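You operate a simulated robot arm through the tools that you are given. There is no shell and no other tool.

You run a simulated robot arm. Do the job below in one go: nothing can be reset, and whatever is moved stays where it is left.

TASK
Close down the rack table: feed valve shut, glass emptied and put away.
Fine: tip the glass into the blue jug; it goes in the drawer; shut the drawer again. Set down upright: glass.
Where things are to end (x, y in the base frame): glass within 0.06 m of [0.84, -0.09].

It is judged by the outcome, as a careful person would: the job done as asked, and still so three seconds after it is handed in. It fails if anything else is knocked over, pushed out of place, dropped, spilled or broken.

THE ROBOT
A 7-joint arm with a two-finger parallel gripper, fixed in place. Base frame: the origin is on the floor under the middle of its stand, x ahead of it, y to its left, z up. Readings come in m, degrees, newtons and seconds.
It reaches about 1.479 m from its shoulder. Its first joint turns from -166.0 to 166.0 degrees. Payload 4.4 kg.
Tool frame: the origin (TCP) lies between the finger pads and is the grasp point; the fingertips stand 0.023 m ahead of it; z points along the fingers, y is the line along which they close. Largest opening 0.094 m; finger width 0.038, thickness 0.01; the body of the gripper, 0.054 by 0.096 m, starts 0.039 m behind the TCP.
Orientation is that of the tool frame in the base frame, as a unit quaternion [x, y, z, w]. With the fingers straight down and closing along the base's y, the tool's x points along the base's -x, its y along +y and its z along -z.

THE INTERFACE
- The arm moves only by the tool drive_tool. Its argument "deltas" is a list that holds one entry, the list of rows, each a list of 7 numbers: the closure in counts, from 0 (fully open) to 255 (shut), then the shift along the tool's x, y, z in mm, then the turn, a rotation vector about the tool's x, y, z in degrees. In form: [[[hand, dx, dy, dz, rx, ry, rz], ...]]. A call has 1 to 20 rows; each row is the pose to reach, as a shift and turn from the pose commanded when the call began, along the tool's axes at that moment. A row lasts 0.2 s, in which the tool goes at most 0.05 m and 8.6 degrees; a call with a longer step from one row to the next is refused whole, and so is a gripper value outside its range. Where a pose cannot be reached the arm comes as near as it can. A force on the tool above 40 N (or 10 N above the force at the start of the call, whichever is more), or a blocked arm, ends the call early, and 0.2 s more pass. The fingers move at their own pace (about 0.072 m/s each) and stop on an object; they squeeze with about 42 N. The grip force told is the motor's: it shows also when the fingers shut on nothing. Time passes only in rows, and 0.2 s behind the last, so rows that repeat a pose let the fingers close. It gives the time, the measured TCP pose, the force on the tool (base axes), the opening and the grip force at its end, in the units of the frame above (readings bear some noise), with the torque about the TCP (base axes, N m) and any sound that the robot's microphone picked up, and new pictures: "views" is both (left out), scene, wrist or none.
- Cameras (640 x 400 px; columns grow to the right, rows downward): "scene" is fixed at [0.0499, -0.65, 1.5301]; the picture's right is [0.36, -0.93, 0.00], its down [-0.35, -0.14, -0.93] and it looks along [0.86, 0.34, -0.38] (base axes); focal length 273 px, centre (320, 200). "wrist" rides on the gripper at [0.086, 0.016, -0.074] in the tool frame; the picture's right is [-0.18, 0.98, 0.00], its down [-0.58, -0.11, -0.81] and it looks along [-0.79, -0.15, 0.59] (tool axes); focal length 243 px, centre (320, 200). There is no depth. A picture from a camera that has moved, and an enlarged one, comes with that camera's place and axes in the base frame and with its lens.
- inspect(camera, box): a new picture of the part [left, top, right, bottom] of that camera's present view, enlarged. No time passes.
- job_done(): hands the job in; it is judged then, once.

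Places have to be worked out from the pictures, the camera data and where the tool is seen. Open the gripper and draw the arm clear of the work before you hand the job in, unless the task says otherwise.

The tools are called after "Call:" as name(argument=value, ...) on one line, values as JSON. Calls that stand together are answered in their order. drive_tool: Moves the arm, as the interface text tells. Its arguments: {"type":"object","properties":{"deltas":{"type":"array","items":{"type":"array","items":{"type":"array","items":{"type":"number"}}}},"views":{"type":"string","enum":["both","scene","wrist","none"]}},"required":["deltas"]} The other tools are called the same way: inspect (camera, box) takes an enlarged picture of a part of a camera's view; job_done () hands the job in.

At the start:

```text
time: 0.0
ee_pos: [0.6561, -0.0342, 1.5468]
tcp_rot: [0.0, 1.0, -0.001, 0.0]
contact_force: [-0.7, -0.3, -0.2]
moment: [0.0, 0.0, -0.04]
finger_gap: 0.0939
grip_force: 0.0
```

scene: 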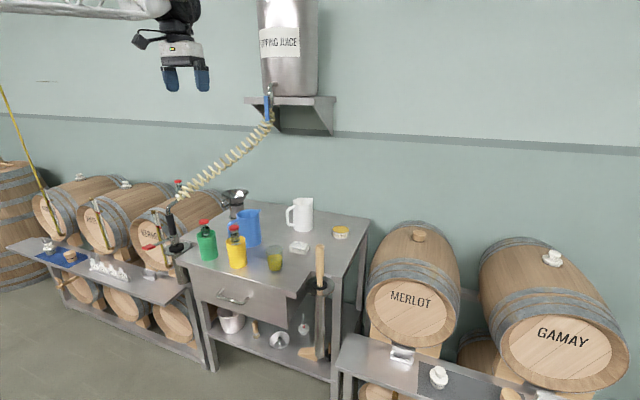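
wrist: 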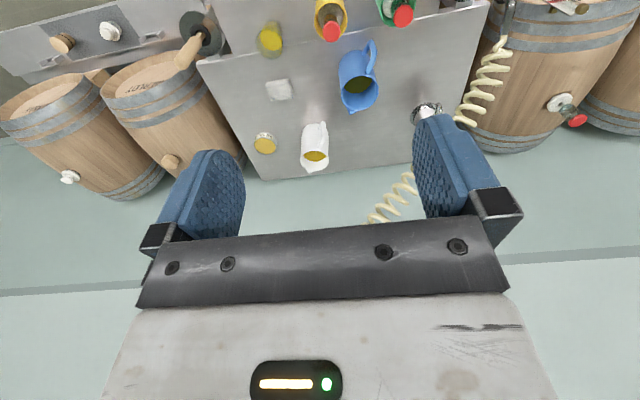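

I start by enlarging the pictures to find the valve, the glass, the jug and the drawer.

Call:
inspect(camera="scene", box=[180, 170, 370, 300])

Call:
inspect(camera="scene", box=[130, 160, 260, 290])

Call:
inspect(camera="scene", box=[230, 60, 350, 140])

Call:
inspect(camera="wrist", box=[200, 0, 500, 190])

```text
3.08 times, centred on (275, 235) of scene
camera zoom: at [0.0499, -0.65, 1.5301], right [0.36, -0.93, 0.0], down [-0.35, -0.14, -0.93], along [0.86, 0.34, -0.38], focal length 840 px, centre (458, 92)
```

zoom: 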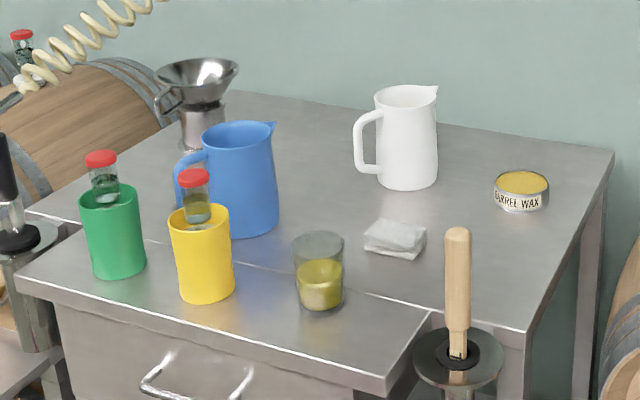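

```text
3.08 times, centred on (195, 225) of scene
camera zoom: at [0.0499, -0.65, 1.5301], right [0.36, -0.93, 0.0], down [-0.35, -0.14, -0.93], along [0.86, 0.34, -0.38], focal length 840 px, centre (705, 123)
```

zoom: 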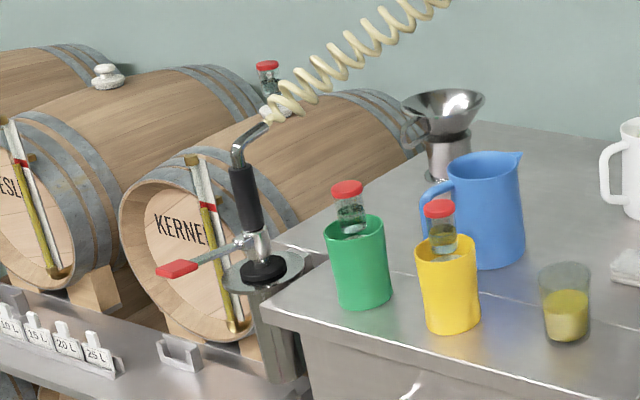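

```text
5.00 times, centred on (290, 100) of scene
camera zoom: at [0.0499, -0.65, 1.5301], right [0.36, -0.93, 0.0], down [-0.35, -0.14, -0.93], along [0.86, 0.34, -0.38], focal length 1366 px, centre (470, 700)
```

zoom: 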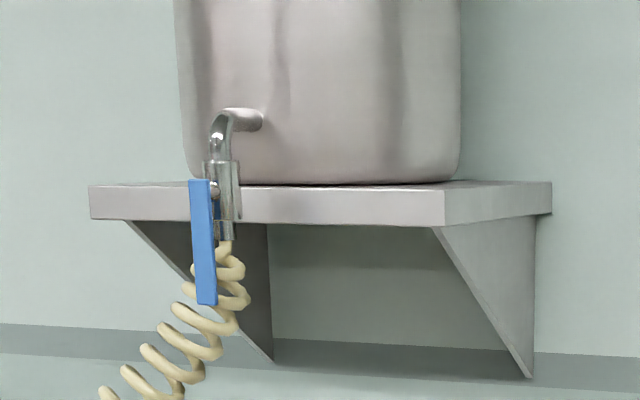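

```text
2.11 times, centred on (350, 95) of wrist
camera zoom: at [0.5692, -0.0164, 1.6216], right [0.18, 0.98, 0.0], down [0.58, -0.11, 0.81], along [0.79, -0.15, -0.59], focal length 511 px, centre (257, 421)
```

zoom: 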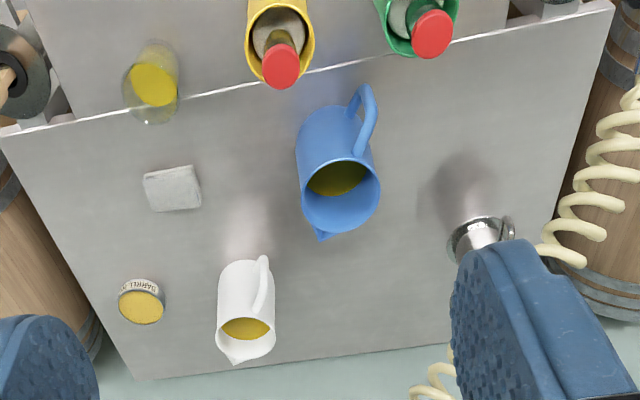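

The blue lever on the tank's outlet hangs in line with the pipe (open), so that is the feed valve. The glass base is at about (0.78, -0.18, 0.89). I tilt the tool to look ahead at the valve with the wrist camera.

Call:
drive_tool(deltas=[[[0, 0, 0, 0, 0, -8, 0], [0, 0, 0, 0, 0, -16, 0], [0, 0, 0, 0, 0, -24, 0], [0, 0, 0, 0, 0, -32, 0], [0, 0, 0, 0, 0, -32, 0]]], views="both")

```text
time: 1.2
ee_pos: [0.6565, -0.033, 1.5472]
tcp_rot: [0.0, 0.961, -0.001, 0.276]
contact_force: [-1.0, -0.3, -0.6]
moment: [-0.03, 0.01, 0.01]
finger_gap: 0.0939
grip_force: 0.1
camera wrist: at [0.5433, -0.0169, 1.5641], right [0.16, 0.98, 0.1], down [0.06, -0.11, 0.99], along [0.99, -0.15, -0.08], focal length 243 px, centre (320, 200)
```

scene: 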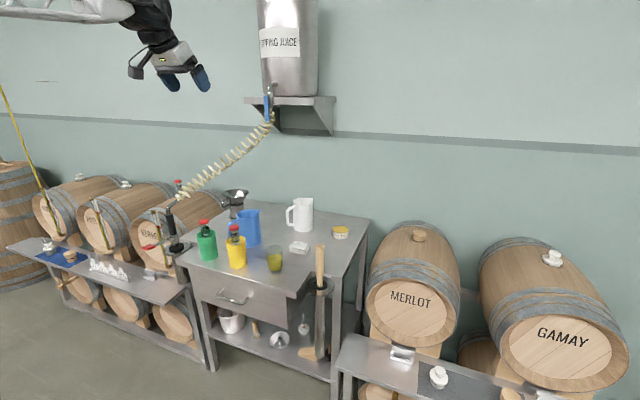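
wrist: 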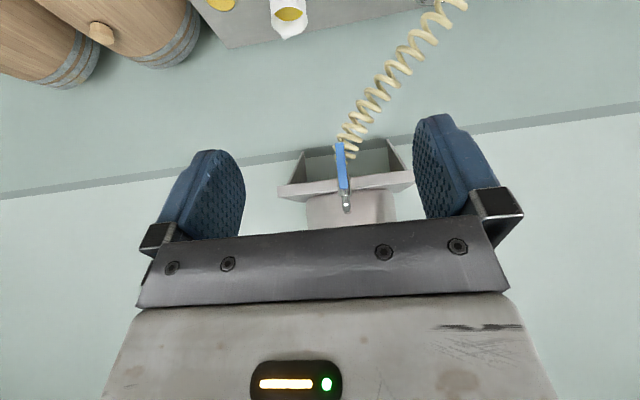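

Call:
inspect(camera="wrist", box=[260, 120, 430, 226])

```text
3.76 times, centred on (345, 173) of wrist
camera zoom: at [0.5433, -0.0169, 1.5641], right [0.16, 0.98, 0.1], down [0.06, -0.11, 0.99], along [0.99, -0.15, -0.08], focal length 913 px, centre (226, 302)
```

zoom: 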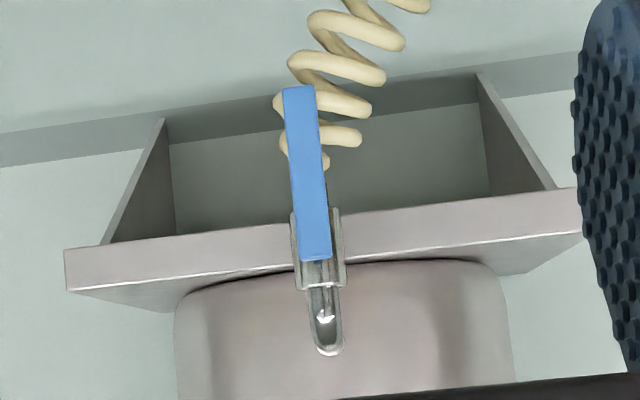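

The lever hangs from about (1.024, -0.040, 1.505) down to z 1.413 and swings in the plane facing the robot. I bring the tool level in front of it, still 0.1 m short, for a closer look.

Call:
drive_tool(deltas=[[[0, -22.2, -1, 30.2, 0, -8.28, 0], [0, -44.3, -2, 60.4, 0, -16.57, 0], [0, -66.5, -3, 90.6, 0, -24.86, 0], [0, -88.6, -4, 120.7, 0, -33.14, 0], [0, -110.8, -5, 150.9, 0, -41.43, 0], [0, -132.9, -6, 181.1, 0, -49.7, 0], [0, -155.1, -7, 211.3, 0, -58, 0], [0, -155.1, -7, 211.3, 0, -58, 0]]], views="both")

```text
time: 3.0
ee_pos: [0.9042, -0.0394, 1.433]
tcp_rot: [0.0, 0.714, 0.001, 0.7]
contact_force: [8.0, -0.2, -24.4]
moment: [0.02, -1.57, 0.02]
finger_gap: 0.0942
grip_force: 0.0
camera wrist: at [0.8289, -0.0224, 1.349], right [0.0, 0.98, 0.19], down [-0.8, -0.11, 0.6], along [0.61, -0.15, 0.78], focal length 243 px, centre (320, 200)
```

scene: 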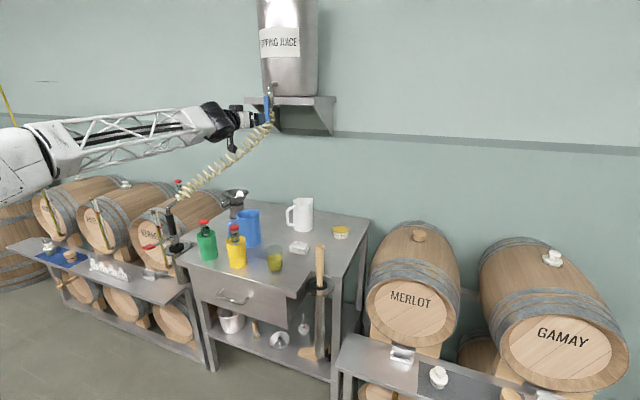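
wrist: 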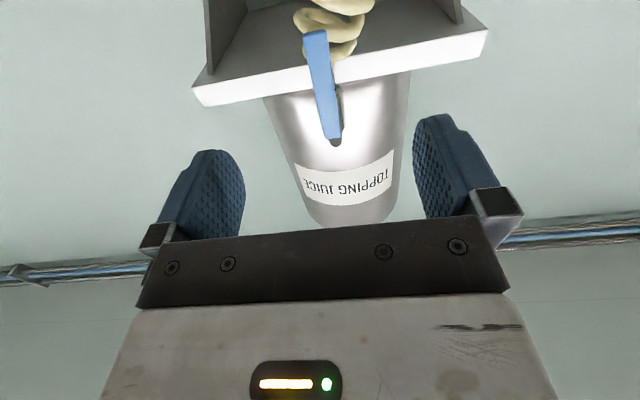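

The reading shows 24 N downward and the tool 17 mm below the commanded height, so I pause to see if it is transient.

Call:
drive_tool(deltas=[[[0, 0, 0, 0, 0, 0, 0], [0, 0, 0, 0, 0, 0, 0]]], views="wrist")

Call:
inspect(camera="scene", box=[190, 70, 350, 170])

```text
time: 3.6
ee_pos: [0.8983, -0.0385, 1.4518]
tcp_rot: [0.001, 0.707, -0.001, 0.707]
contact_force: [0.2, 0.2, 0.3]
moment: [-0.01, 0.01, 0.0]
finger_gap: 0.0938
grip_force: 0.1
camera wrist: at [0.8235, -0.0222, 1.3652], right [0.0, 0.98, 0.18], down [-0.81, -0.11, 0.58], along [0.59, -0.15, 0.79], focal length 243 px, centre (320, 200)
```

wrist: 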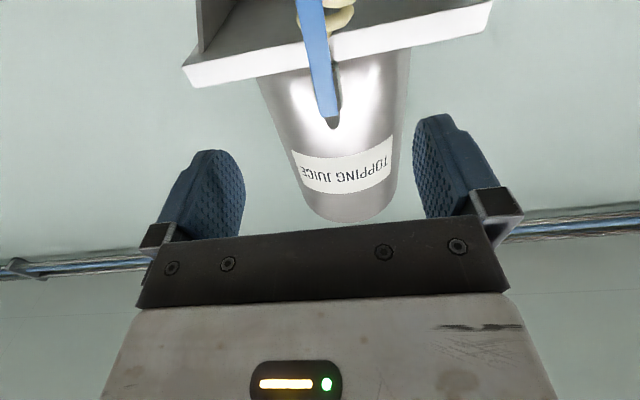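

```text
4.00 times, centred on (270, 120) of scene
camera zoom: at [0.0499, -0.65, 1.5301], right [0.36, -0.93, 0.0], down [-0.35, -0.14, -0.93], along [0.86, 0.34, -0.38], focal length 1092 px, centre (520, 520)
```

zoom: 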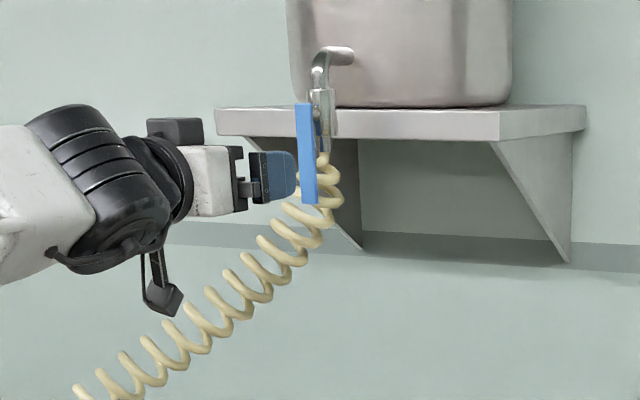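

The force was only transient; it reads zero now and the lever sits centred ahead at y about -0.037. I advance slowly so the half-open fingers straddle its lower part.

Call:
drive_tool(deltas=[[[100, 3, 0, 20, 0, 0, 0], [100, 6, 0, 45, 0, 0, 0], [100, 9, 0, 70, 0, 0, 0], [100, 12, 0, 95, 0, 0, 0], [100, 12, 0, 112, 0, 0, 0], [100, 12, 0, 112, 0, 0, 0], [100, 12, 0, 112, 0, 0, 0]]], views="both")

Call:
inspect(camera="scene", box=[190, 70, 350, 170])

```text
time: 5.2
ee_pos: [1.012, -0.0403, 1.4384]
tcp_rot: [-0.001, 0.707, 0.001, 0.707]
contact_force: [0.5, -0.5, -0.3]
moment: [-0.02, -0.01, -0.01]
finger_gap: 0.057
grip_force: 0.0
camera wrist: at [0.9366, -0.0233, 1.3531], right [0.0, 0.98, 0.18], down [-0.81, -0.11, 0.58], along [0.59, -0.15, 0.79], focal length 243 px, centre (320, 200)
```

scene: 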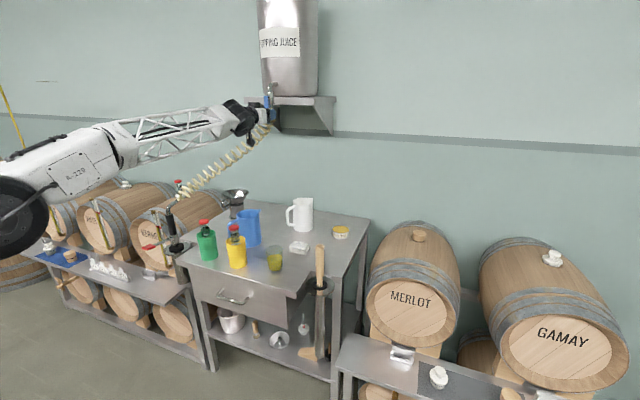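
wrist: 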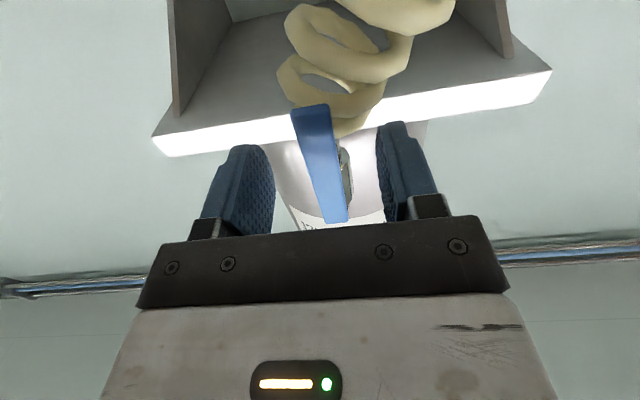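

```text
4.00 times, centred on (270, 120) of scene
camera zoom: at [0.0499, -0.65, 1.5301], right [0.36, -0.93, 0.0], down [-0.35, -0.14, -0.93], along [0.86, 0.34, -0.38], focal length 1092 px, centre (520, 520)
```

zoom: 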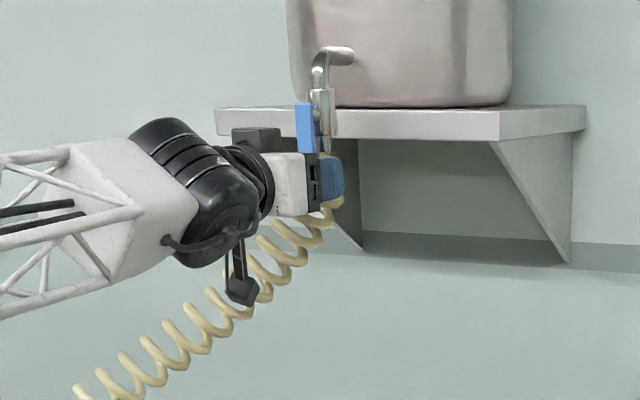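

The lever is between the fingers with nothing touching. I narrow the gap around it and try a small swing of the lower end toward -y (away from the hose), watching the force.

Call:
drive_tool(deltas=[[[179, 0, 0, 0, 0, 0, 0], [179, 0, 0, 0, 0, 0, 0], [179, -0.3, -4, 0, 0, 0, -4], [179, -0.6, -7.9, 0, 0, 0, -8], [179, -1.2, -11.8, 0, 0, 0, -12], [179, -2.2, -15.7, 0, 0, 0, -16], [179, -2.2, -15.7, 0, 0, 0, -16]]], views="wrist")

```text
time: 6.8
ee_pos: [1.0114, -0.0556, 1.4404]
tcp_rot: [-0.097, 0.7, -0.098, 0.7]
contact_force: [0.2, 0.5, 0.7]
moment: [0.01, -0.02, 0.0]
finger_gap: 0.028
grip_force: 0.0
camera wrist: at [0.936, -0.0636, 1.3528], right [0.0, 1.0, -0.09], down [-0.81, 0.06, 0.59], along [0.59, 0.08, 0.8], focal length 243 px, centre (320, 200)
```

wrist: 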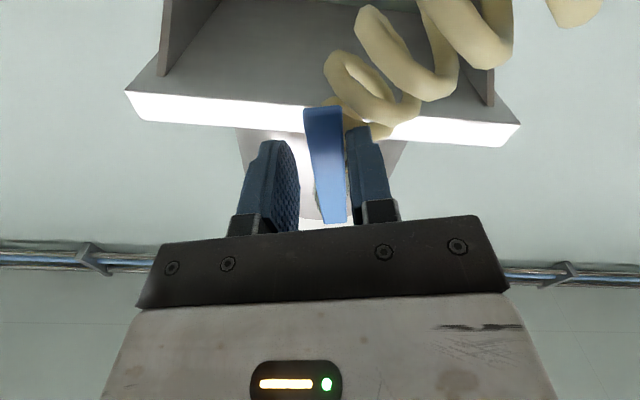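

The lever seems to follow with almost no force. I continue the swing another 40 degrees.

Call:
drive_tool(deltas=[[[179, -0.6, -7.9, 0, 0, 0, -8], [179, -2.2, -15.7, 0, 0, 0, -16], [179, -4.9, -23.2, 0, 0, 0, -24], [179, -8.7, -30.2, 0, 0, 0, -32], [179, -13.3, -36.6, 0, 0, 0, -40], [179, -13.3, -36.6, 0, 0, 0, -40]]], views="both")

Call:
inspect(camera="scene", box=[190, 70, 350, 170])

```text
time: 8.2
ee_pos: [1.0115, -0.0868, 1.4635]
tcp_rot: [-0.333, 0.624, -0.332, 0.624]
contact_force: [0.4, 0.9, -0.6]
moment: [0.0, -0.02, -0.02]
finger_gap: 0.0283
grip_force: 0.4
camera wrist: at [0.9373, -0.1496, 1.4016], right [0.0, 0.7, -0.71], down [-0.81, 0.42, 0.41], along [0.59, 0.57, 0.57], focal length 243 px, centre (320, 200)
```

scene: 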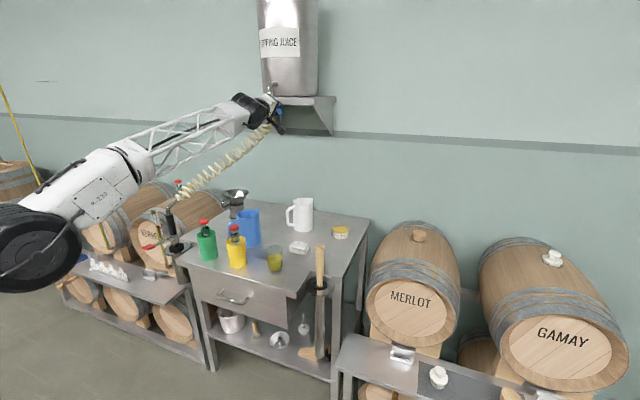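
wrist: 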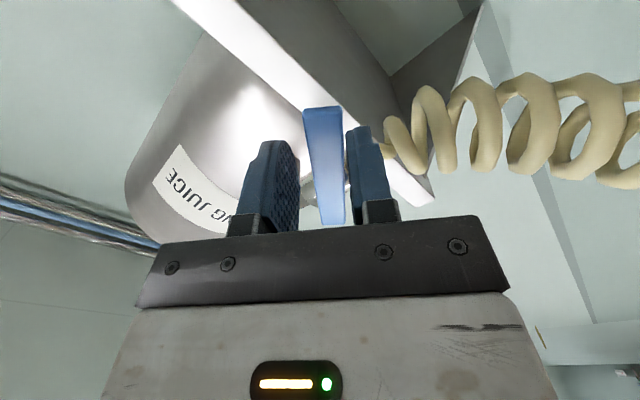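

```text
4.00 times, centred on (270, 120) of scene
camera zoom: at [0.0499, -0.65, 1.5301], right [0.36, -0.93, 0.0], down [-0.35, -0.14, -0.93], along [0.86, 0.34, -0.38], focal length 1092 px, centre (520, 520)
```

zoom: 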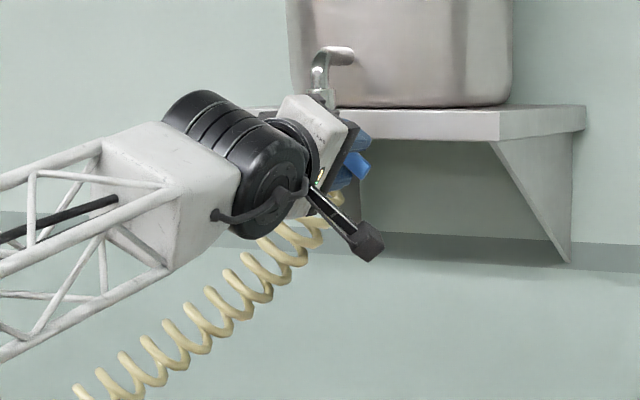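

The lever follows freely and is now at roughly 50 degrees. I continue the swing toward horizontal.

Call:
drive_tool(deltas=[[[179, -0.6, -7.9, 0, 0, 0, -8], [179, -2.2, -15.7, 0, 0, 0, -16], [179, -4.9, -23.2, 0, 0, 0, -24], [179, -8.7, -30.2, 0, 0, 0, -32], [179, -10.3, -32.7, 0, 0, 0, -35], [179, -10.3, -32.7, 0, 0, 0, -35]]], views="both")

Call:
inspect(camera="scene", box=[190, 70, 350, 170])

```text
time: 9.6
ee_pos: [1.012, -0.0981, 1.4964]
tcp_rot: [0.506, -0.494, 0.505, -0.495]
contact_force: [-0.2, 0.2, 0.6]
moment: [0.01, -0.02, 0.0]
finger_gap: 0.0282
grip_force: 0.4
camera wrist: at [0.9371, -0.1834, 1.482], right [0.0, 0.17, -0.99], down [-0.81, 0.58, 0.1], along [0.59, 0.8, 0.13], focal length 243 px, centre (320, 200)
```

scene: 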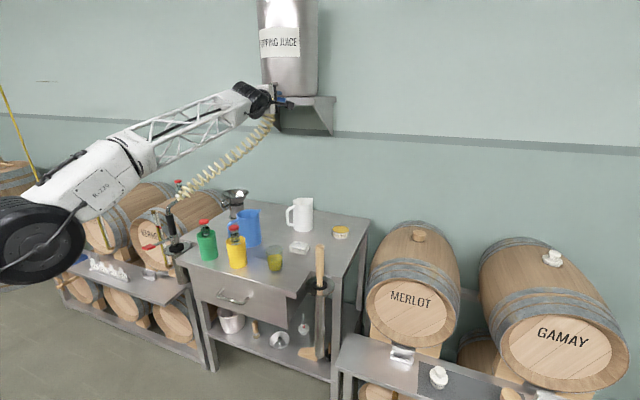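
wrist: 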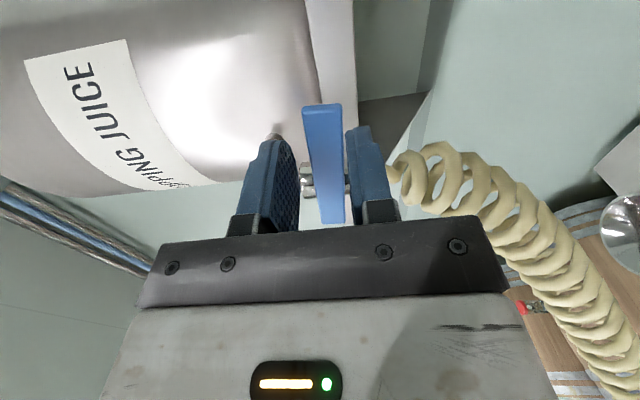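

```text
4.00 times, centred on (270, 120) of scene
camera zoom: at [0.0499, -0.65, 1.5301], right [0.36, -0.93, 0.0], down [-0.35, -0.14, -0.93], along [0.86, 0.34, -0.38], focal length 1092 px, centre (520, 520)
```

zoom: 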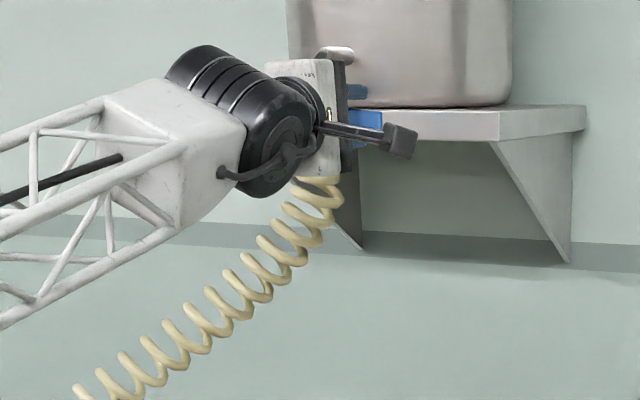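

Gripper roll is about 91 degrees and the lever lags a few degrees behind. I push on slightly to find the closed stop.

Call:
drive_tool(deltas=[[[179, -0.1, -4, 0, 0, 0, -4], [179, -0.6, -7.9, 0, 0, 0, -8], [179, -0.6, -7.9, 0, 0, 0, -8]]], views="both")

Call:
inspect(camera="scene", box=[190, 70, 350, 170])

```text
time: 10.4
ee_pos: [1.0121, -0.0967, 1.5]
tcp_rot: [0.538, -0.46, 0.537, -0.459]
contact_force: [3.3, 1.6, -10.8]
moment: [0.24, 0.11, 0.17]
finger_gap: 0.0326
grip_force: 5.5
camera wrist: at [0.9375, -0.1837, 1.4998], right [0.0, 0.03, -1.0], down [-0.81, 0.59, 0.02], along [0.59, 0.81, 0.02], focal length 243 px, centre (320, 200)
```

scene: 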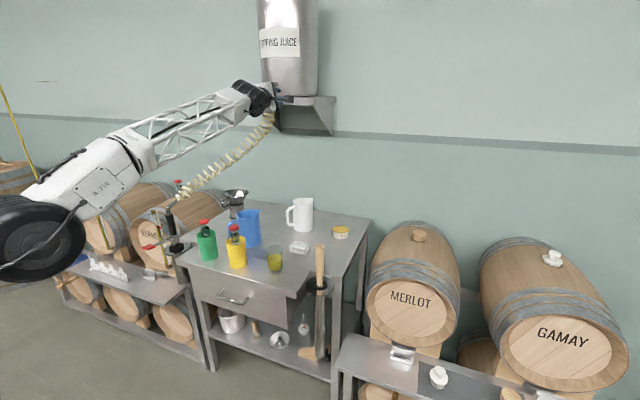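
wrist: 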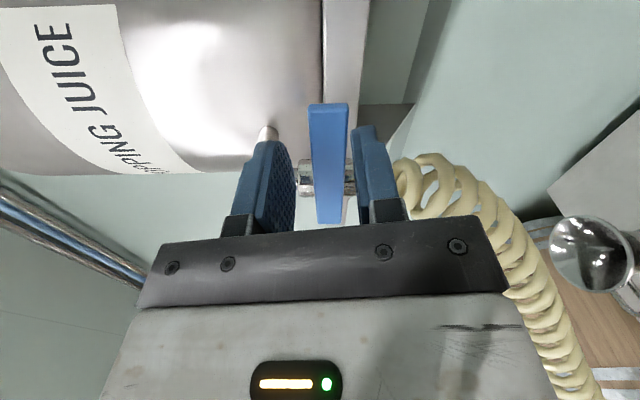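

```text
4.00 times, centred on (270, 120) of scene
camera zoom: at [0.0499, -0.65, 1.5301], right [0.36, -0.93, 0.0], down [-0.35, -0.14, -0.93], along [0.86, 0.34, -0.38], focal length 1092 px, centre (520, 520)
```

zoom: 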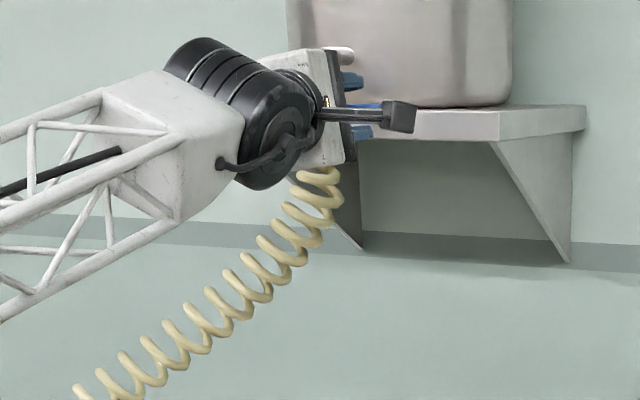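

The force rose to about 11 N with the lever parallel to the shelf edge: the closed stop is reached. I ease the roll back, open slightly and retreat straight out, then look at the lever.

Call:
drive_tool(deltas=[[[160, 0.3, 4, 0, 0, 0, 4], [150, 0.6, 7.5, 0, 0, 0, 7], [150, 0.6, 7.5, 0, 0, 0, 7], [150, 0.6, 7.5, -25, 0, 0, 7], [150, 0.6, 7.5, -60, 0, 0, 7], [150, 0.6, 7.5, -100, 0, 0, 7], [150, 0.6, 7.5, -140, 0, 0, 7], [150, 0.6, 7.5, -140, 0, 0, 7]]], views="both")

Call:
inspect(camera="scene", box=[190, 70, 350, 170])

```text
time: 12.2
ee_pos: [0.8685, -0.0971, 1.4948]
tcp_rot: [0.509, -0.491, 0.509, -0.491]
contact_force: [0.6, -0.6, 0.6]
moment: [0.01, 0.02, -0.01]
finger_gap: 0.0388
grip_force: 0.2
camera wrist: at [0.7941, -0.1844, 1.482], right [0.0, 0.15, -0.99], down [-0.81, 0.58, 0.09], along [0.59, 0.8, 0.12], focal length 243 px, centre (320, 200)
```

scene: 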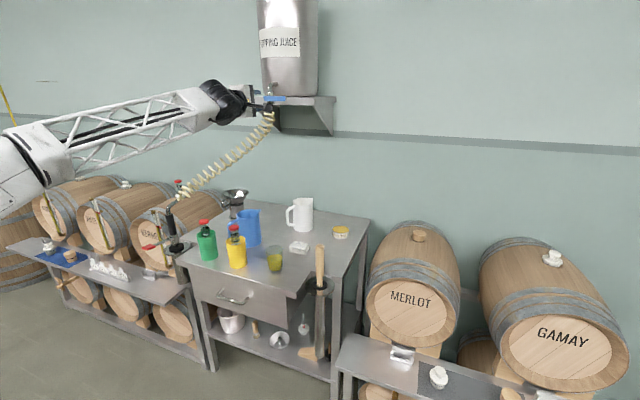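
wrist: 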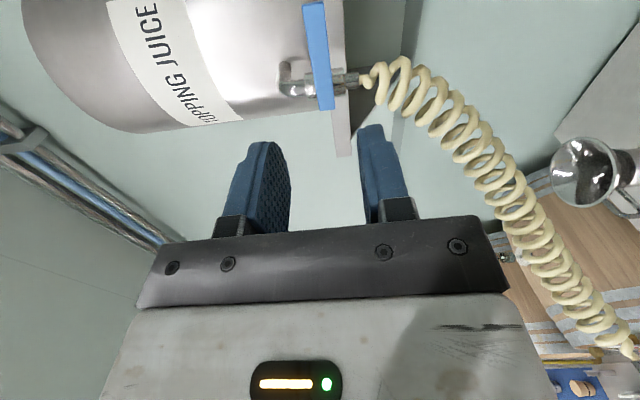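

```text
4.00 times, centred on (270, 120) of scene
camera zoom: at [0.0499, -0.65, 1.5301], right [0.36, -0.93, 0.0], down [-0.35, -0.14, -0.93], along [0.86, 0.34, -0.38], focal length 1092 px, centre (520, 520)
```

zoom: 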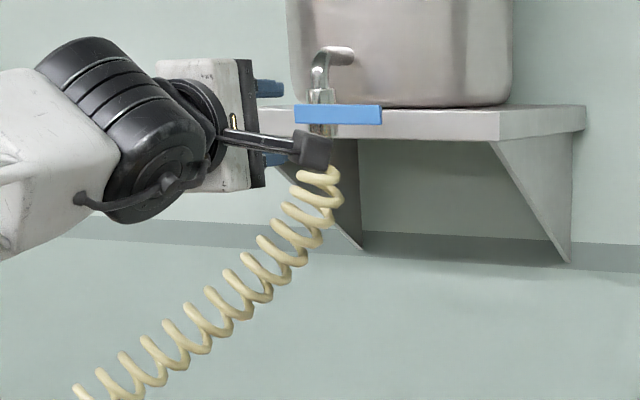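

The lever is horizontal, parallel to the shelf: the feed valve is shut. Now I roll the tool back and retreat, so as to look down at the drawer and glass.

Call:
drive_tool(deltas=[[[0, 0, 0, -27, 0, 0, 8.2], [0, 0, 0, -54, 0, 0, 16.4], [0, 0, 0, -81, 0, 0, 24.6], [0, 0, 0, -108, 0, 0, 32.8], [0, 0, 0, -135, 0, 0, 41], [0, 0, 0, -162, 0, 0, 49.2], [0, 0, 0, -189, 0, 0, 57.4], [0, 0, 0, -216, 0, 0, 65.6], [0, 0, 0, -243, 0, 0, 73.8], [0, 0, 0, -270, 0, 0, 82], [0, 0, 0, -290, 0, 0, 90.5], [0, 0, 0, -290, 0, 0, 92], [0, 0, 0, -290, 0, 0, 92]]], views="none")

```text
time: 15.0
ee_pos: [0.5807, -0.0994, 1.4977]
tcp_rot: [0.0, 0.707, 0.0, 0.707]
contact_force: [-0.2, -0.8, 1.1]
moment: [0.01, -0.02, -0.01]
finger_gap: 0.0939
grip_force: 0.0
```

I pitch the tool to straight down and lower it in front of the table for a look at the drawer.

Call:
drive_tool(deltas=[[[0, 27, 0, -12, 0, 8.2, 0], [0, 54, 0, -24, 0, 16.4, 0], [0, 81, 0, -36, 0, 24.6, 0], [0, 108, 0, -48, 0, 32.8, 0], [0, 135, 0, -60, 0, 41, 0], [0, 162, 0, -72, 0, 49.2, 0], [0, 189, 0, -84, 0, 57.4, 0], [0, 216, 0, -96, 0, 65.6, 0], [0, 243, 0, -108, 0, 73.8, 0], [0, 270, 0, -120, 0, 82, 0], [0, 290, 0, -130, 0, 90, 0], [0, 290, 0, -130, 0, 90, 0], [0, 290, 0, -130, 0, 90, 0]]], views="both")

```text
time: 17.8
ee_pos: [0.452, -0.098, 1.2064]
tcp_rot: [0.0, 1.0, 0.0, 0.0]
contact_force: [-0.2, -0.2, 0.3]
moment: [-0.02, 0.03, 0.01]
finger_gap: 0.0941
grip_force: 0.0
camera wrist: at [0.3648, -0.081, 1.2809], right [0.18, 0.98, 0.0], down [0.58, -0.11, 0.81], along [0.79, -0.15, -0.59], focal length 243 px, centre (320, 200)
```

scene: 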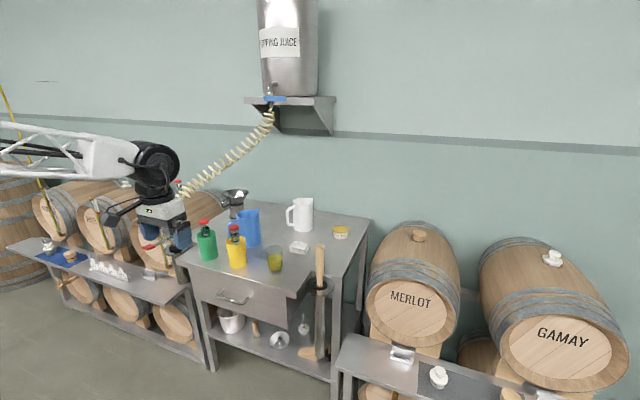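
wrist: 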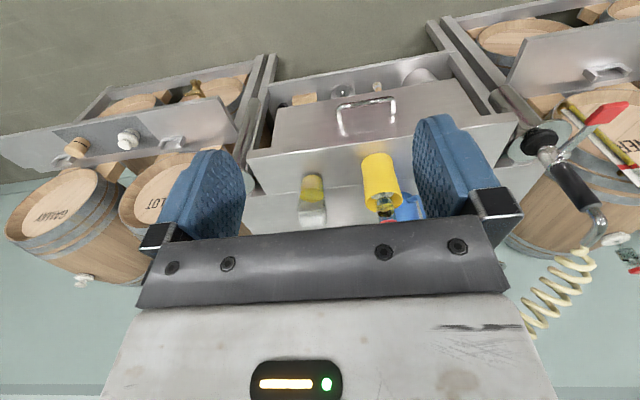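

Call:
inspect(camera="wrist", box=[220, 40, 540, 240])

Call:
inspect(camera="scene", box=[170, 230, 350, 380])

```text
2.00 times, centred on (380, 140) of wrist
camera zoom: at [0.3648, -0.081, 1.2809], right [0.18, 0.98, 0.0], down [0.58, -0.11, 0.81], along [0.79, -0.15, -0.59], focal length 485 px, centre (200, 320)
```

zoom: 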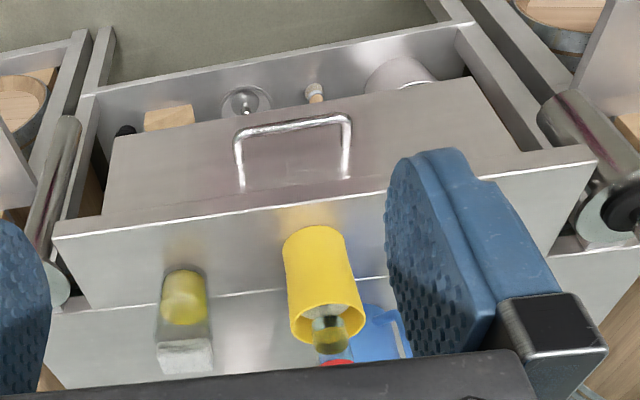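

```text
2.67 times, centred on (260, 305) of scene
camera zoom: at [0.0499, -0.65, 1.5301], right [0.36, -0.93, 0.0], down [-0.35, -0.14, -0.93], along [0.86, 0.34, -0.38], focal length 728 px, centre (480, -80)
```

zoom: 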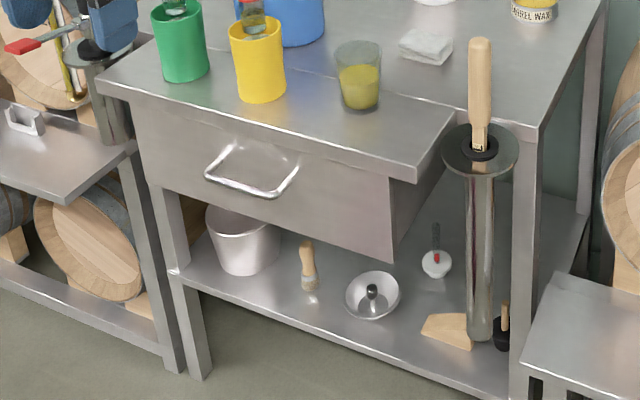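

The drawer is shut under an overhanging front plate (edge at x about 0.683); the handle bar's centre is about (0.690, -0.036, 0.780). I pitch the tool forward and lower it in front of the drawer to approach the handle from the front.

Call:
drive_tool(deltas=[[[0, -5, 7, 23, 0, -7.8, 0], [0, -11, 14, 46, 0, -15.6, 0], [0, -16, 21, 69, 0, -23.4, 0], [0, -21, 28, 92, 0, -31.2, 0], [0, -27, 35, 115, 0, -39, 0], [0, -32, 42, 138, 0, -46.8, 0], [0, -37, 49, 161, 0, -54.6, 0], [0, -43, 56, 184, 0, -62.4, 0], [0, -48, 62, 206, 0, -70, 0], [0, -48, 62, 206, 0, -70, 0], [0, -48, 62, 206, 0, -70, 0]]], views="both")

```text
time: 20.2
ee_pos: [0.4982, -0.034, 1.005]
tcp_rot: [-0.004, 0.824, 0.006, 0.567]
contact_force: [0.9, -0.6, 0.3]
moment: [-0.04, -0.02, 0.0]
finger_gap: 0.094
grip_force: 0.1
out of reach, approached as far as the arm can: row 9, 10, 11
camera wrist: at [0.398, -0.0188, 0.9508], right [0.05, 0.98, 0.18], down [-0.54, -0.12, 0.83], along [0.84, -0.14, 0.53], focal length 243 px, centre (320, 200)
```

scene: 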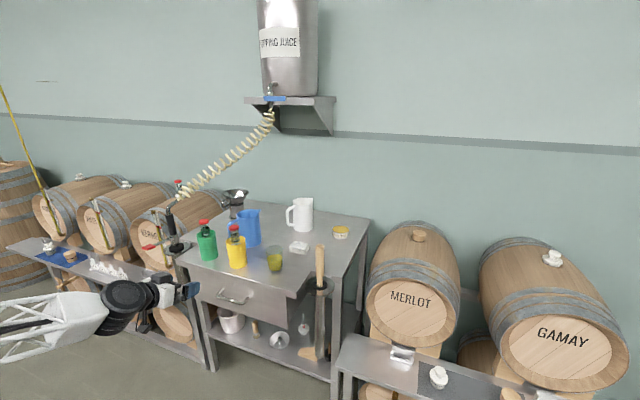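
wrist: 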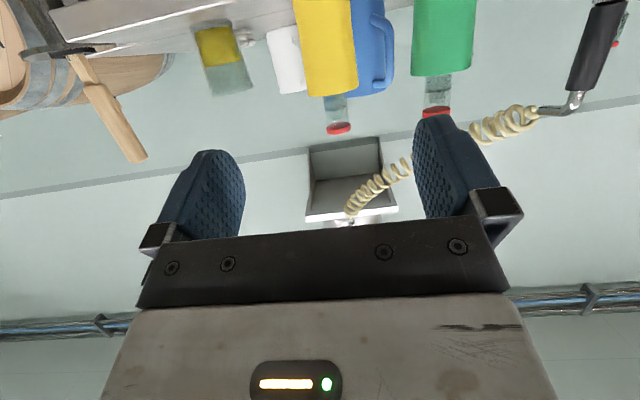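

The level pose is at the arm's limit this close in, so I use about 35 degrees of downward tilt instead, then roll a quarter turn so the fingers close across the horizontal bar.

Call:
drive_tool(deltas=[[[0, 0, 0, 0, 0, 7.5, 0], [0, 0, 0, 0, 0, 15, 0], [0, 0, 0, 0, 0, 15, 0]]], views="none")

Call:
drive_tool(deltas=[[[0, 0, 0, 0, 0, 0, -8.2], [0, 0, 0, 0, 0, 0, -16.4], [0, 0, 0, 0, 0, 0, -24.6], [0, 0, 0, 0, 0, 0, -32.8], [0, 0, 0, 0, 0, 0, -41], [0, 0, 0, 0, 0, 0, -49.2], [0, 0, 0, 0, 0, 0, -57.4], [0, 0, 0, 0, 0, 0, -65.6], [0, 0, 0, 0, 0, 0, -73.8], [0, 0, 0, 0, 0, 0, -82], [0, 0, 0, 0, 0, 0, -90], [0, 0, 0, 0, 0, 0, -90]]], views="both")

```text
time: 21.0
ee_pos: [0.4988, -0.0342, 1.0039]
tcp_rot: [0.0, 0.887, 0.0, 0.462]
contact_force: [0.7, -0.6, -4.1]
moment: [0.01, -0.12, 0.02]
finger_gap: 0.094
grip_force: 0.1
```

```text
time: 23.6
ee_pos: [0.4992, -0.0336, 1.004]
tcp_rot: [0.628, -0.627, 0.328, -0.326]
contact_force: [0.0, -0.3, -0.1]
moment: [-0.01, 0.0, -0.04]
finger_gap: 0.0938
grip_force: 0.0
camera wrist: at [0.4288, -0.1204, 1.0338], right [-0.56, 0.18, -0.81], down [-0.6, 0.58, 0.55], along [0.57, 0.79, -0.22], focal length 243 px, centre (320, 200)
```

scene: 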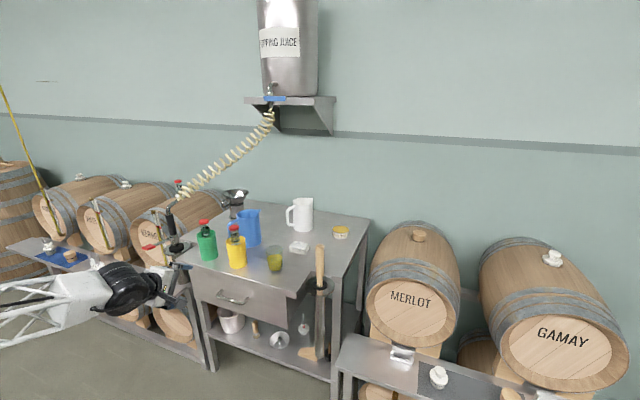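
wrist: 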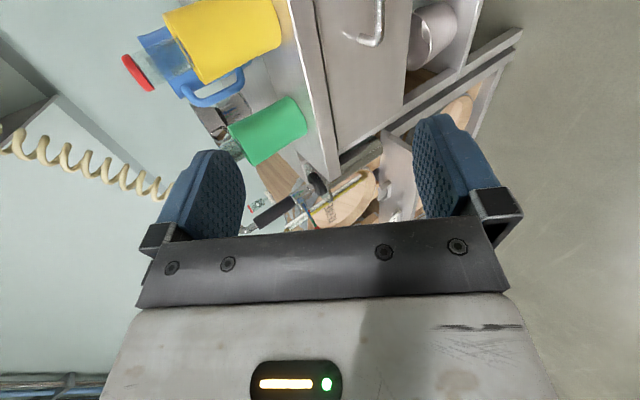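

The tool now points forward and 35 degrees down with the closing line across the bar. I move to a point about 0.12 m back from the handle along the fingers, to look at it closely.

Call:
drive_tool(deltas=[[[60, 0.5, 15, 31, 0, 0, 0], [100, 1, 30, 63, 0, 0, 0], [119, 1.5, 45, 94, 0, 0, 0], [119, 2, 60, 126, 0, 0, 0], [119, 2, 74.3, 157, 0, 0, 0], [119, 2, 74.3, 157, 0, 0, 0], [119, 2, 74.3, 157, 0, 0, 0]]], views="both")

Call:
inspect(camera="scene", box=[160, 240, 300, 330])

```text
time: 25.2
ee_pos: [0.5752, -0.0315, 0.8933]
tcp_rot: [-0.629, 0.633, -0.319, 0.317]
contact_force: [0.3, 0.0, -0.4]
moment: [-0.02, -0.01, -0.02]
finger_gap: 0.0503
grip_force: 0.0
out of reach, approached as far as the arm can: row 4, 5, 6
camera wrist: at [0.5053, -0.1162, 0.9252], right [-0.58, 0.19, -0.79], down [-0.58, 0.58, 0.57], along [0.57, 0.79, -0.23], focal length 243 px, centre (320, 200)
```

scene: 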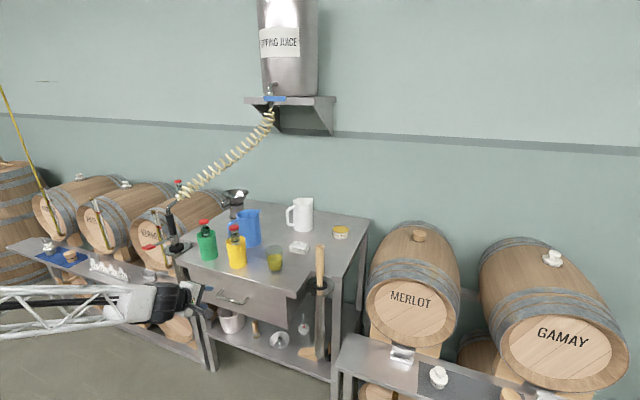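
wrist: 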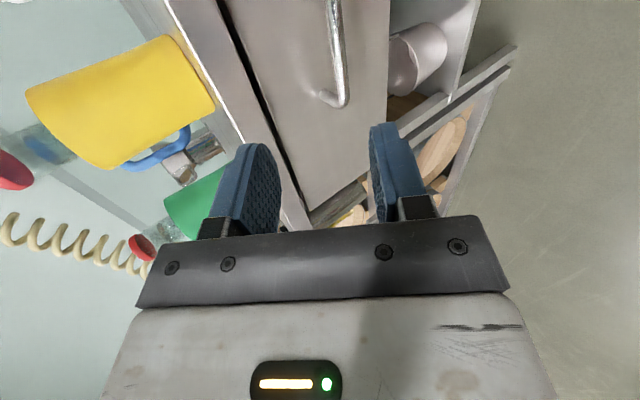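

```text
4.44 times, centred on (230, 285) of scene
camera zoom: at [0.0499, -0.65, 1.5301], right [0.36, -0.93, 0.0], down [-0.35, -0.14, -0.93], along [0.86, 0.34, -0.38], focal length 1214 px, centre (720, -178)
```

zoom: 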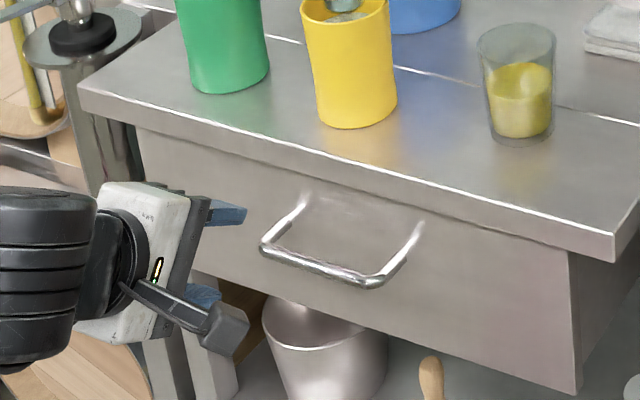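

The arm cannot fold any lower at 35 degrees here, though it should farther out with more tilt. I tilt to 45 degrees down and read where the tool ends up.

Call:
drive_tool(deltas=[[[119, 0, -11, 1, -5, 0, 0], [119, 0, -22.5, 2.5, -10, 0, 0], [119, 0, -22.5, 2.5, -10, 0, 0], [119, 0, -22.5, 2.5, -10, 0, 0]]], views="none")

```text
time: 26.2
ee_pos: [0.6006, -0.0378, 0.8699]
tcp_rot: [-0.653, 0.654, -0.271, 0.271]
contact_force: [0.0, -0.4, 0.6]
moment: [0.02, -0.01, 0.02]
finger_gap: 0.0501
grip_force: 0.2
```

The pose is reached exactly. The bar lies straight ahead along the fingers by about 118 mm, so I advance 75 mm and check.

Call:
drive_tool(deltas=[[[150, 0, 0, 25, 0, 0, 0], [150, -1, 0, 50, 0, 0, 0], [150, -1, 0, 75, 0, 0, 0], [150, -1, 0, 75, 0, 0, 0]]], views="both")

Call:
inspect(camera="scene", box=[160, 240, 300, 330])

```text
time: 27.2
ee_pos: [0.6547, -0.0348, 0.8172]
tcp_rot: [0.653, -0.653, 0.271, -0.27]
contact_force: [-0.2, -1.1, -0.1]
moment: [0.0, 0.01, -0.03]
finger_gap: 0.0387
grip_force: 0.1
camera wrist: at [0.5901, -0.1205, 0.8592], right [-0.7, 0.18, -0.69], down [-0.49, 0.58, 0.65], along [0.52, 0.79, -0.31], focal length 243 px, centre (320, 200)
```

scene: 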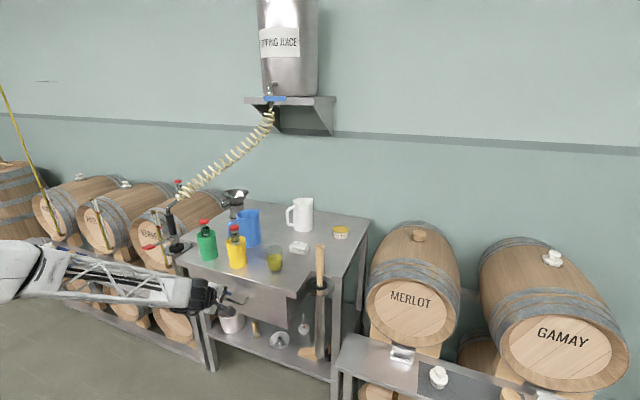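
wrist: 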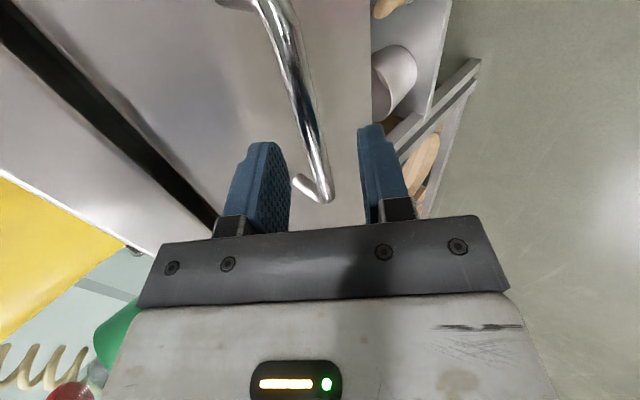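

```text
4.44 times, centred on (230, 285) of scene
camera zoom: at [0.0499, -0.65, 1.5301], right [0.36, -0.93, 0.0], down [-0.35, -0.14, -0.93], along [0.86, 0.34, -0.38], focal length 1214 px, centre (720, -178)
```

zoom: 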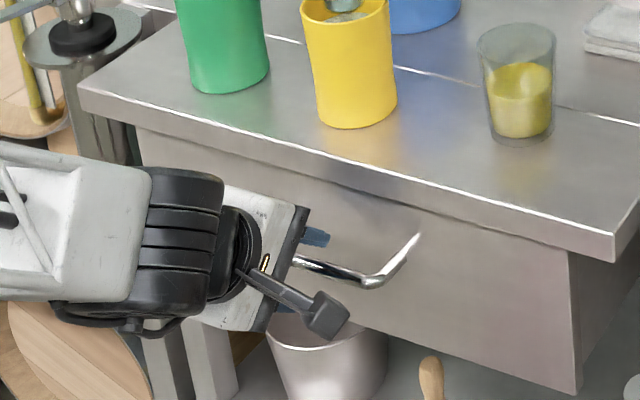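

The bar runs centred between the fingers, roughly 42 mm ahead of the TCP. I advance 37 mm more and check before closing.

Call:
drive_tool(deltas=[[[150, 0, 0, 15, 0, 0, 0], [150, 0, 0, 27, 0, 0, 0], [150, 0, 0, 37, 0, 0, 0], [150, 0, 0, 37, 0, 0, 0]]], views="both")

Call:
inspect(camera="scene", box=[160, 240, 300, 330])

```text
time: 27.9
ee_pos: [0.6772, -0.0331, 0.8074]
tcp_rot: [-0.653, 0.655, -0.269, 0.269]
contact_force: [-37.8, 0.0, 20.8]
moment: [0.07, -0.79, 0.12]
finger_gap: 0.0331
grip_force: 0.0
out of reach, approached as far as the arm can: row 2, 3
stopped in row 3: the force on the tool passed its limit at 78 N (the readings are from after the stop); the commanded pose is now the measured one
camera wrist: at [0.6125, -0.1193, 0.8488], right [-0.7, 0.19, -0.69], down [-0.49, 0.58, 0.65], along [0.52, 0.79, -0.32], focal length 243 px, centre (320, 200)
```

scene: 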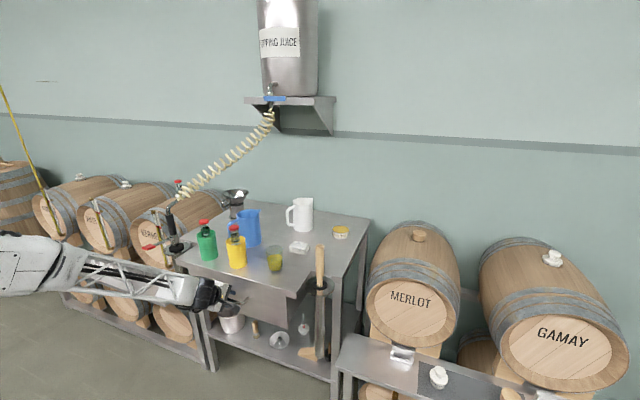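
wrist: 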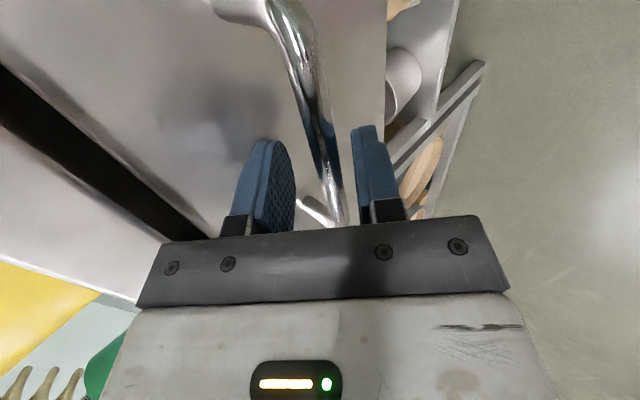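

```text
4.44 times, centred on (230, 285) of scene
camera zoom: at [0.0499, -0.65, 1.5301], right [0.36, -0.93, 0.0], down [-0.35, -0.14, -0.93], along [0.86, 0.34, -0.38], focal length 1214 px, centre (720, -178)
```

zoom: 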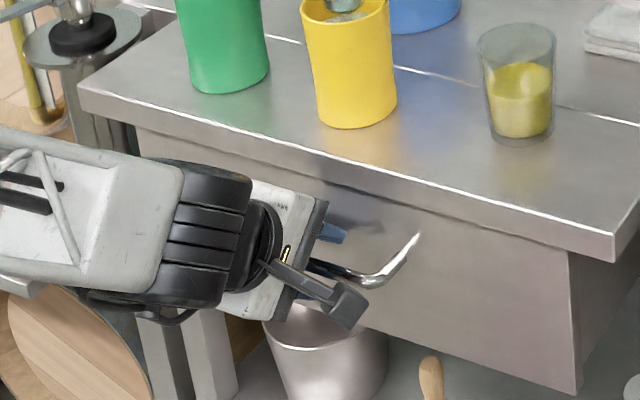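

The upper fingertip touched the drawer panel (so the panel is at x about 0.712), which places the bar at about (0.667, 0.806), right between the fingers. I back off slightly, centre on the bar and close.

Call:
drive_tool(deltas=[[[150, 0, 4, -4, 0, 0, 0], [150, 0, 8, -6, 0, 0, 0], [200, 0, 8, -6, 0, 0, 0], [230, 0, 8, -6, 0, 0, 0], [255, 0, 8, -6, 0, 0, 0], [255, 0, 8, -6, 0, 0, 0], [255, 0, 8, -6, 0, 0, 0]]], views="both")

Call:
inspect(camera="scene", box=[160, 240, 300, 330])

```text
time: 29.5
ee_pos: [0.6689, -0.0337, 0.8079]
tcp_rot: [-0.654, 0.655, -0.269, 0.266]
contact_force: [4.2, -1.8, 27.3]
moment: [-1.31, -0.26, 1.14]
finger_gap: 0.0117
grip_force: 45.3
camera wrist: at [0.6043, -0.1198, 0.8493], right [-0.7, 0.18, -0.69], down [-0.49, 0.58, 0.65], along [0.52, 0.79, -0.32], focal length 243 px, centre (320, 200)
```

scene: 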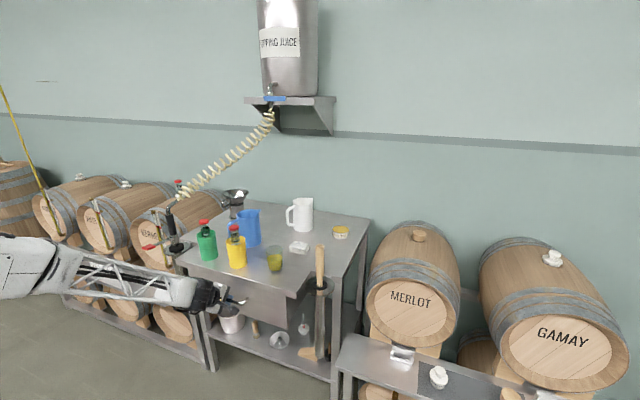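
wrist: 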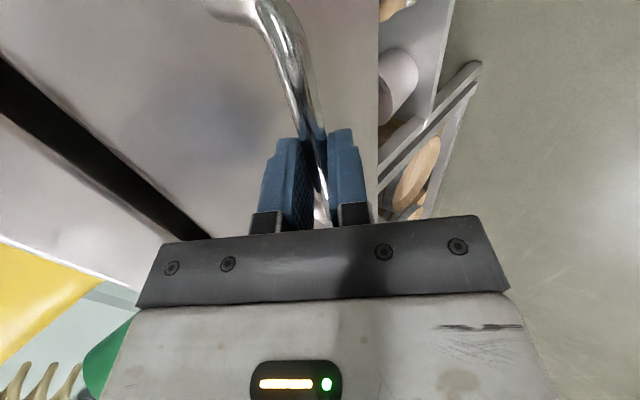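

```text
4.44 times, centred on (230, 285) of scene
camera zoom: at [0.0499, -0.65, 1.5301], right [0.36, -0.93, 0.0], down [-0.35, -0.14, -0.93], along [0.86, 0.34, -0.38], focal length 1214 px, centre (720, -178)
```

zoom: 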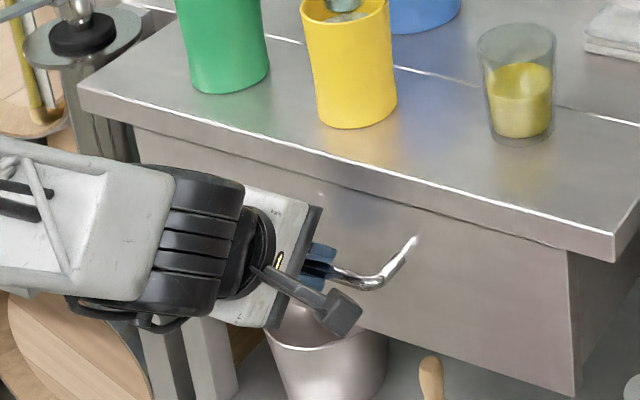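

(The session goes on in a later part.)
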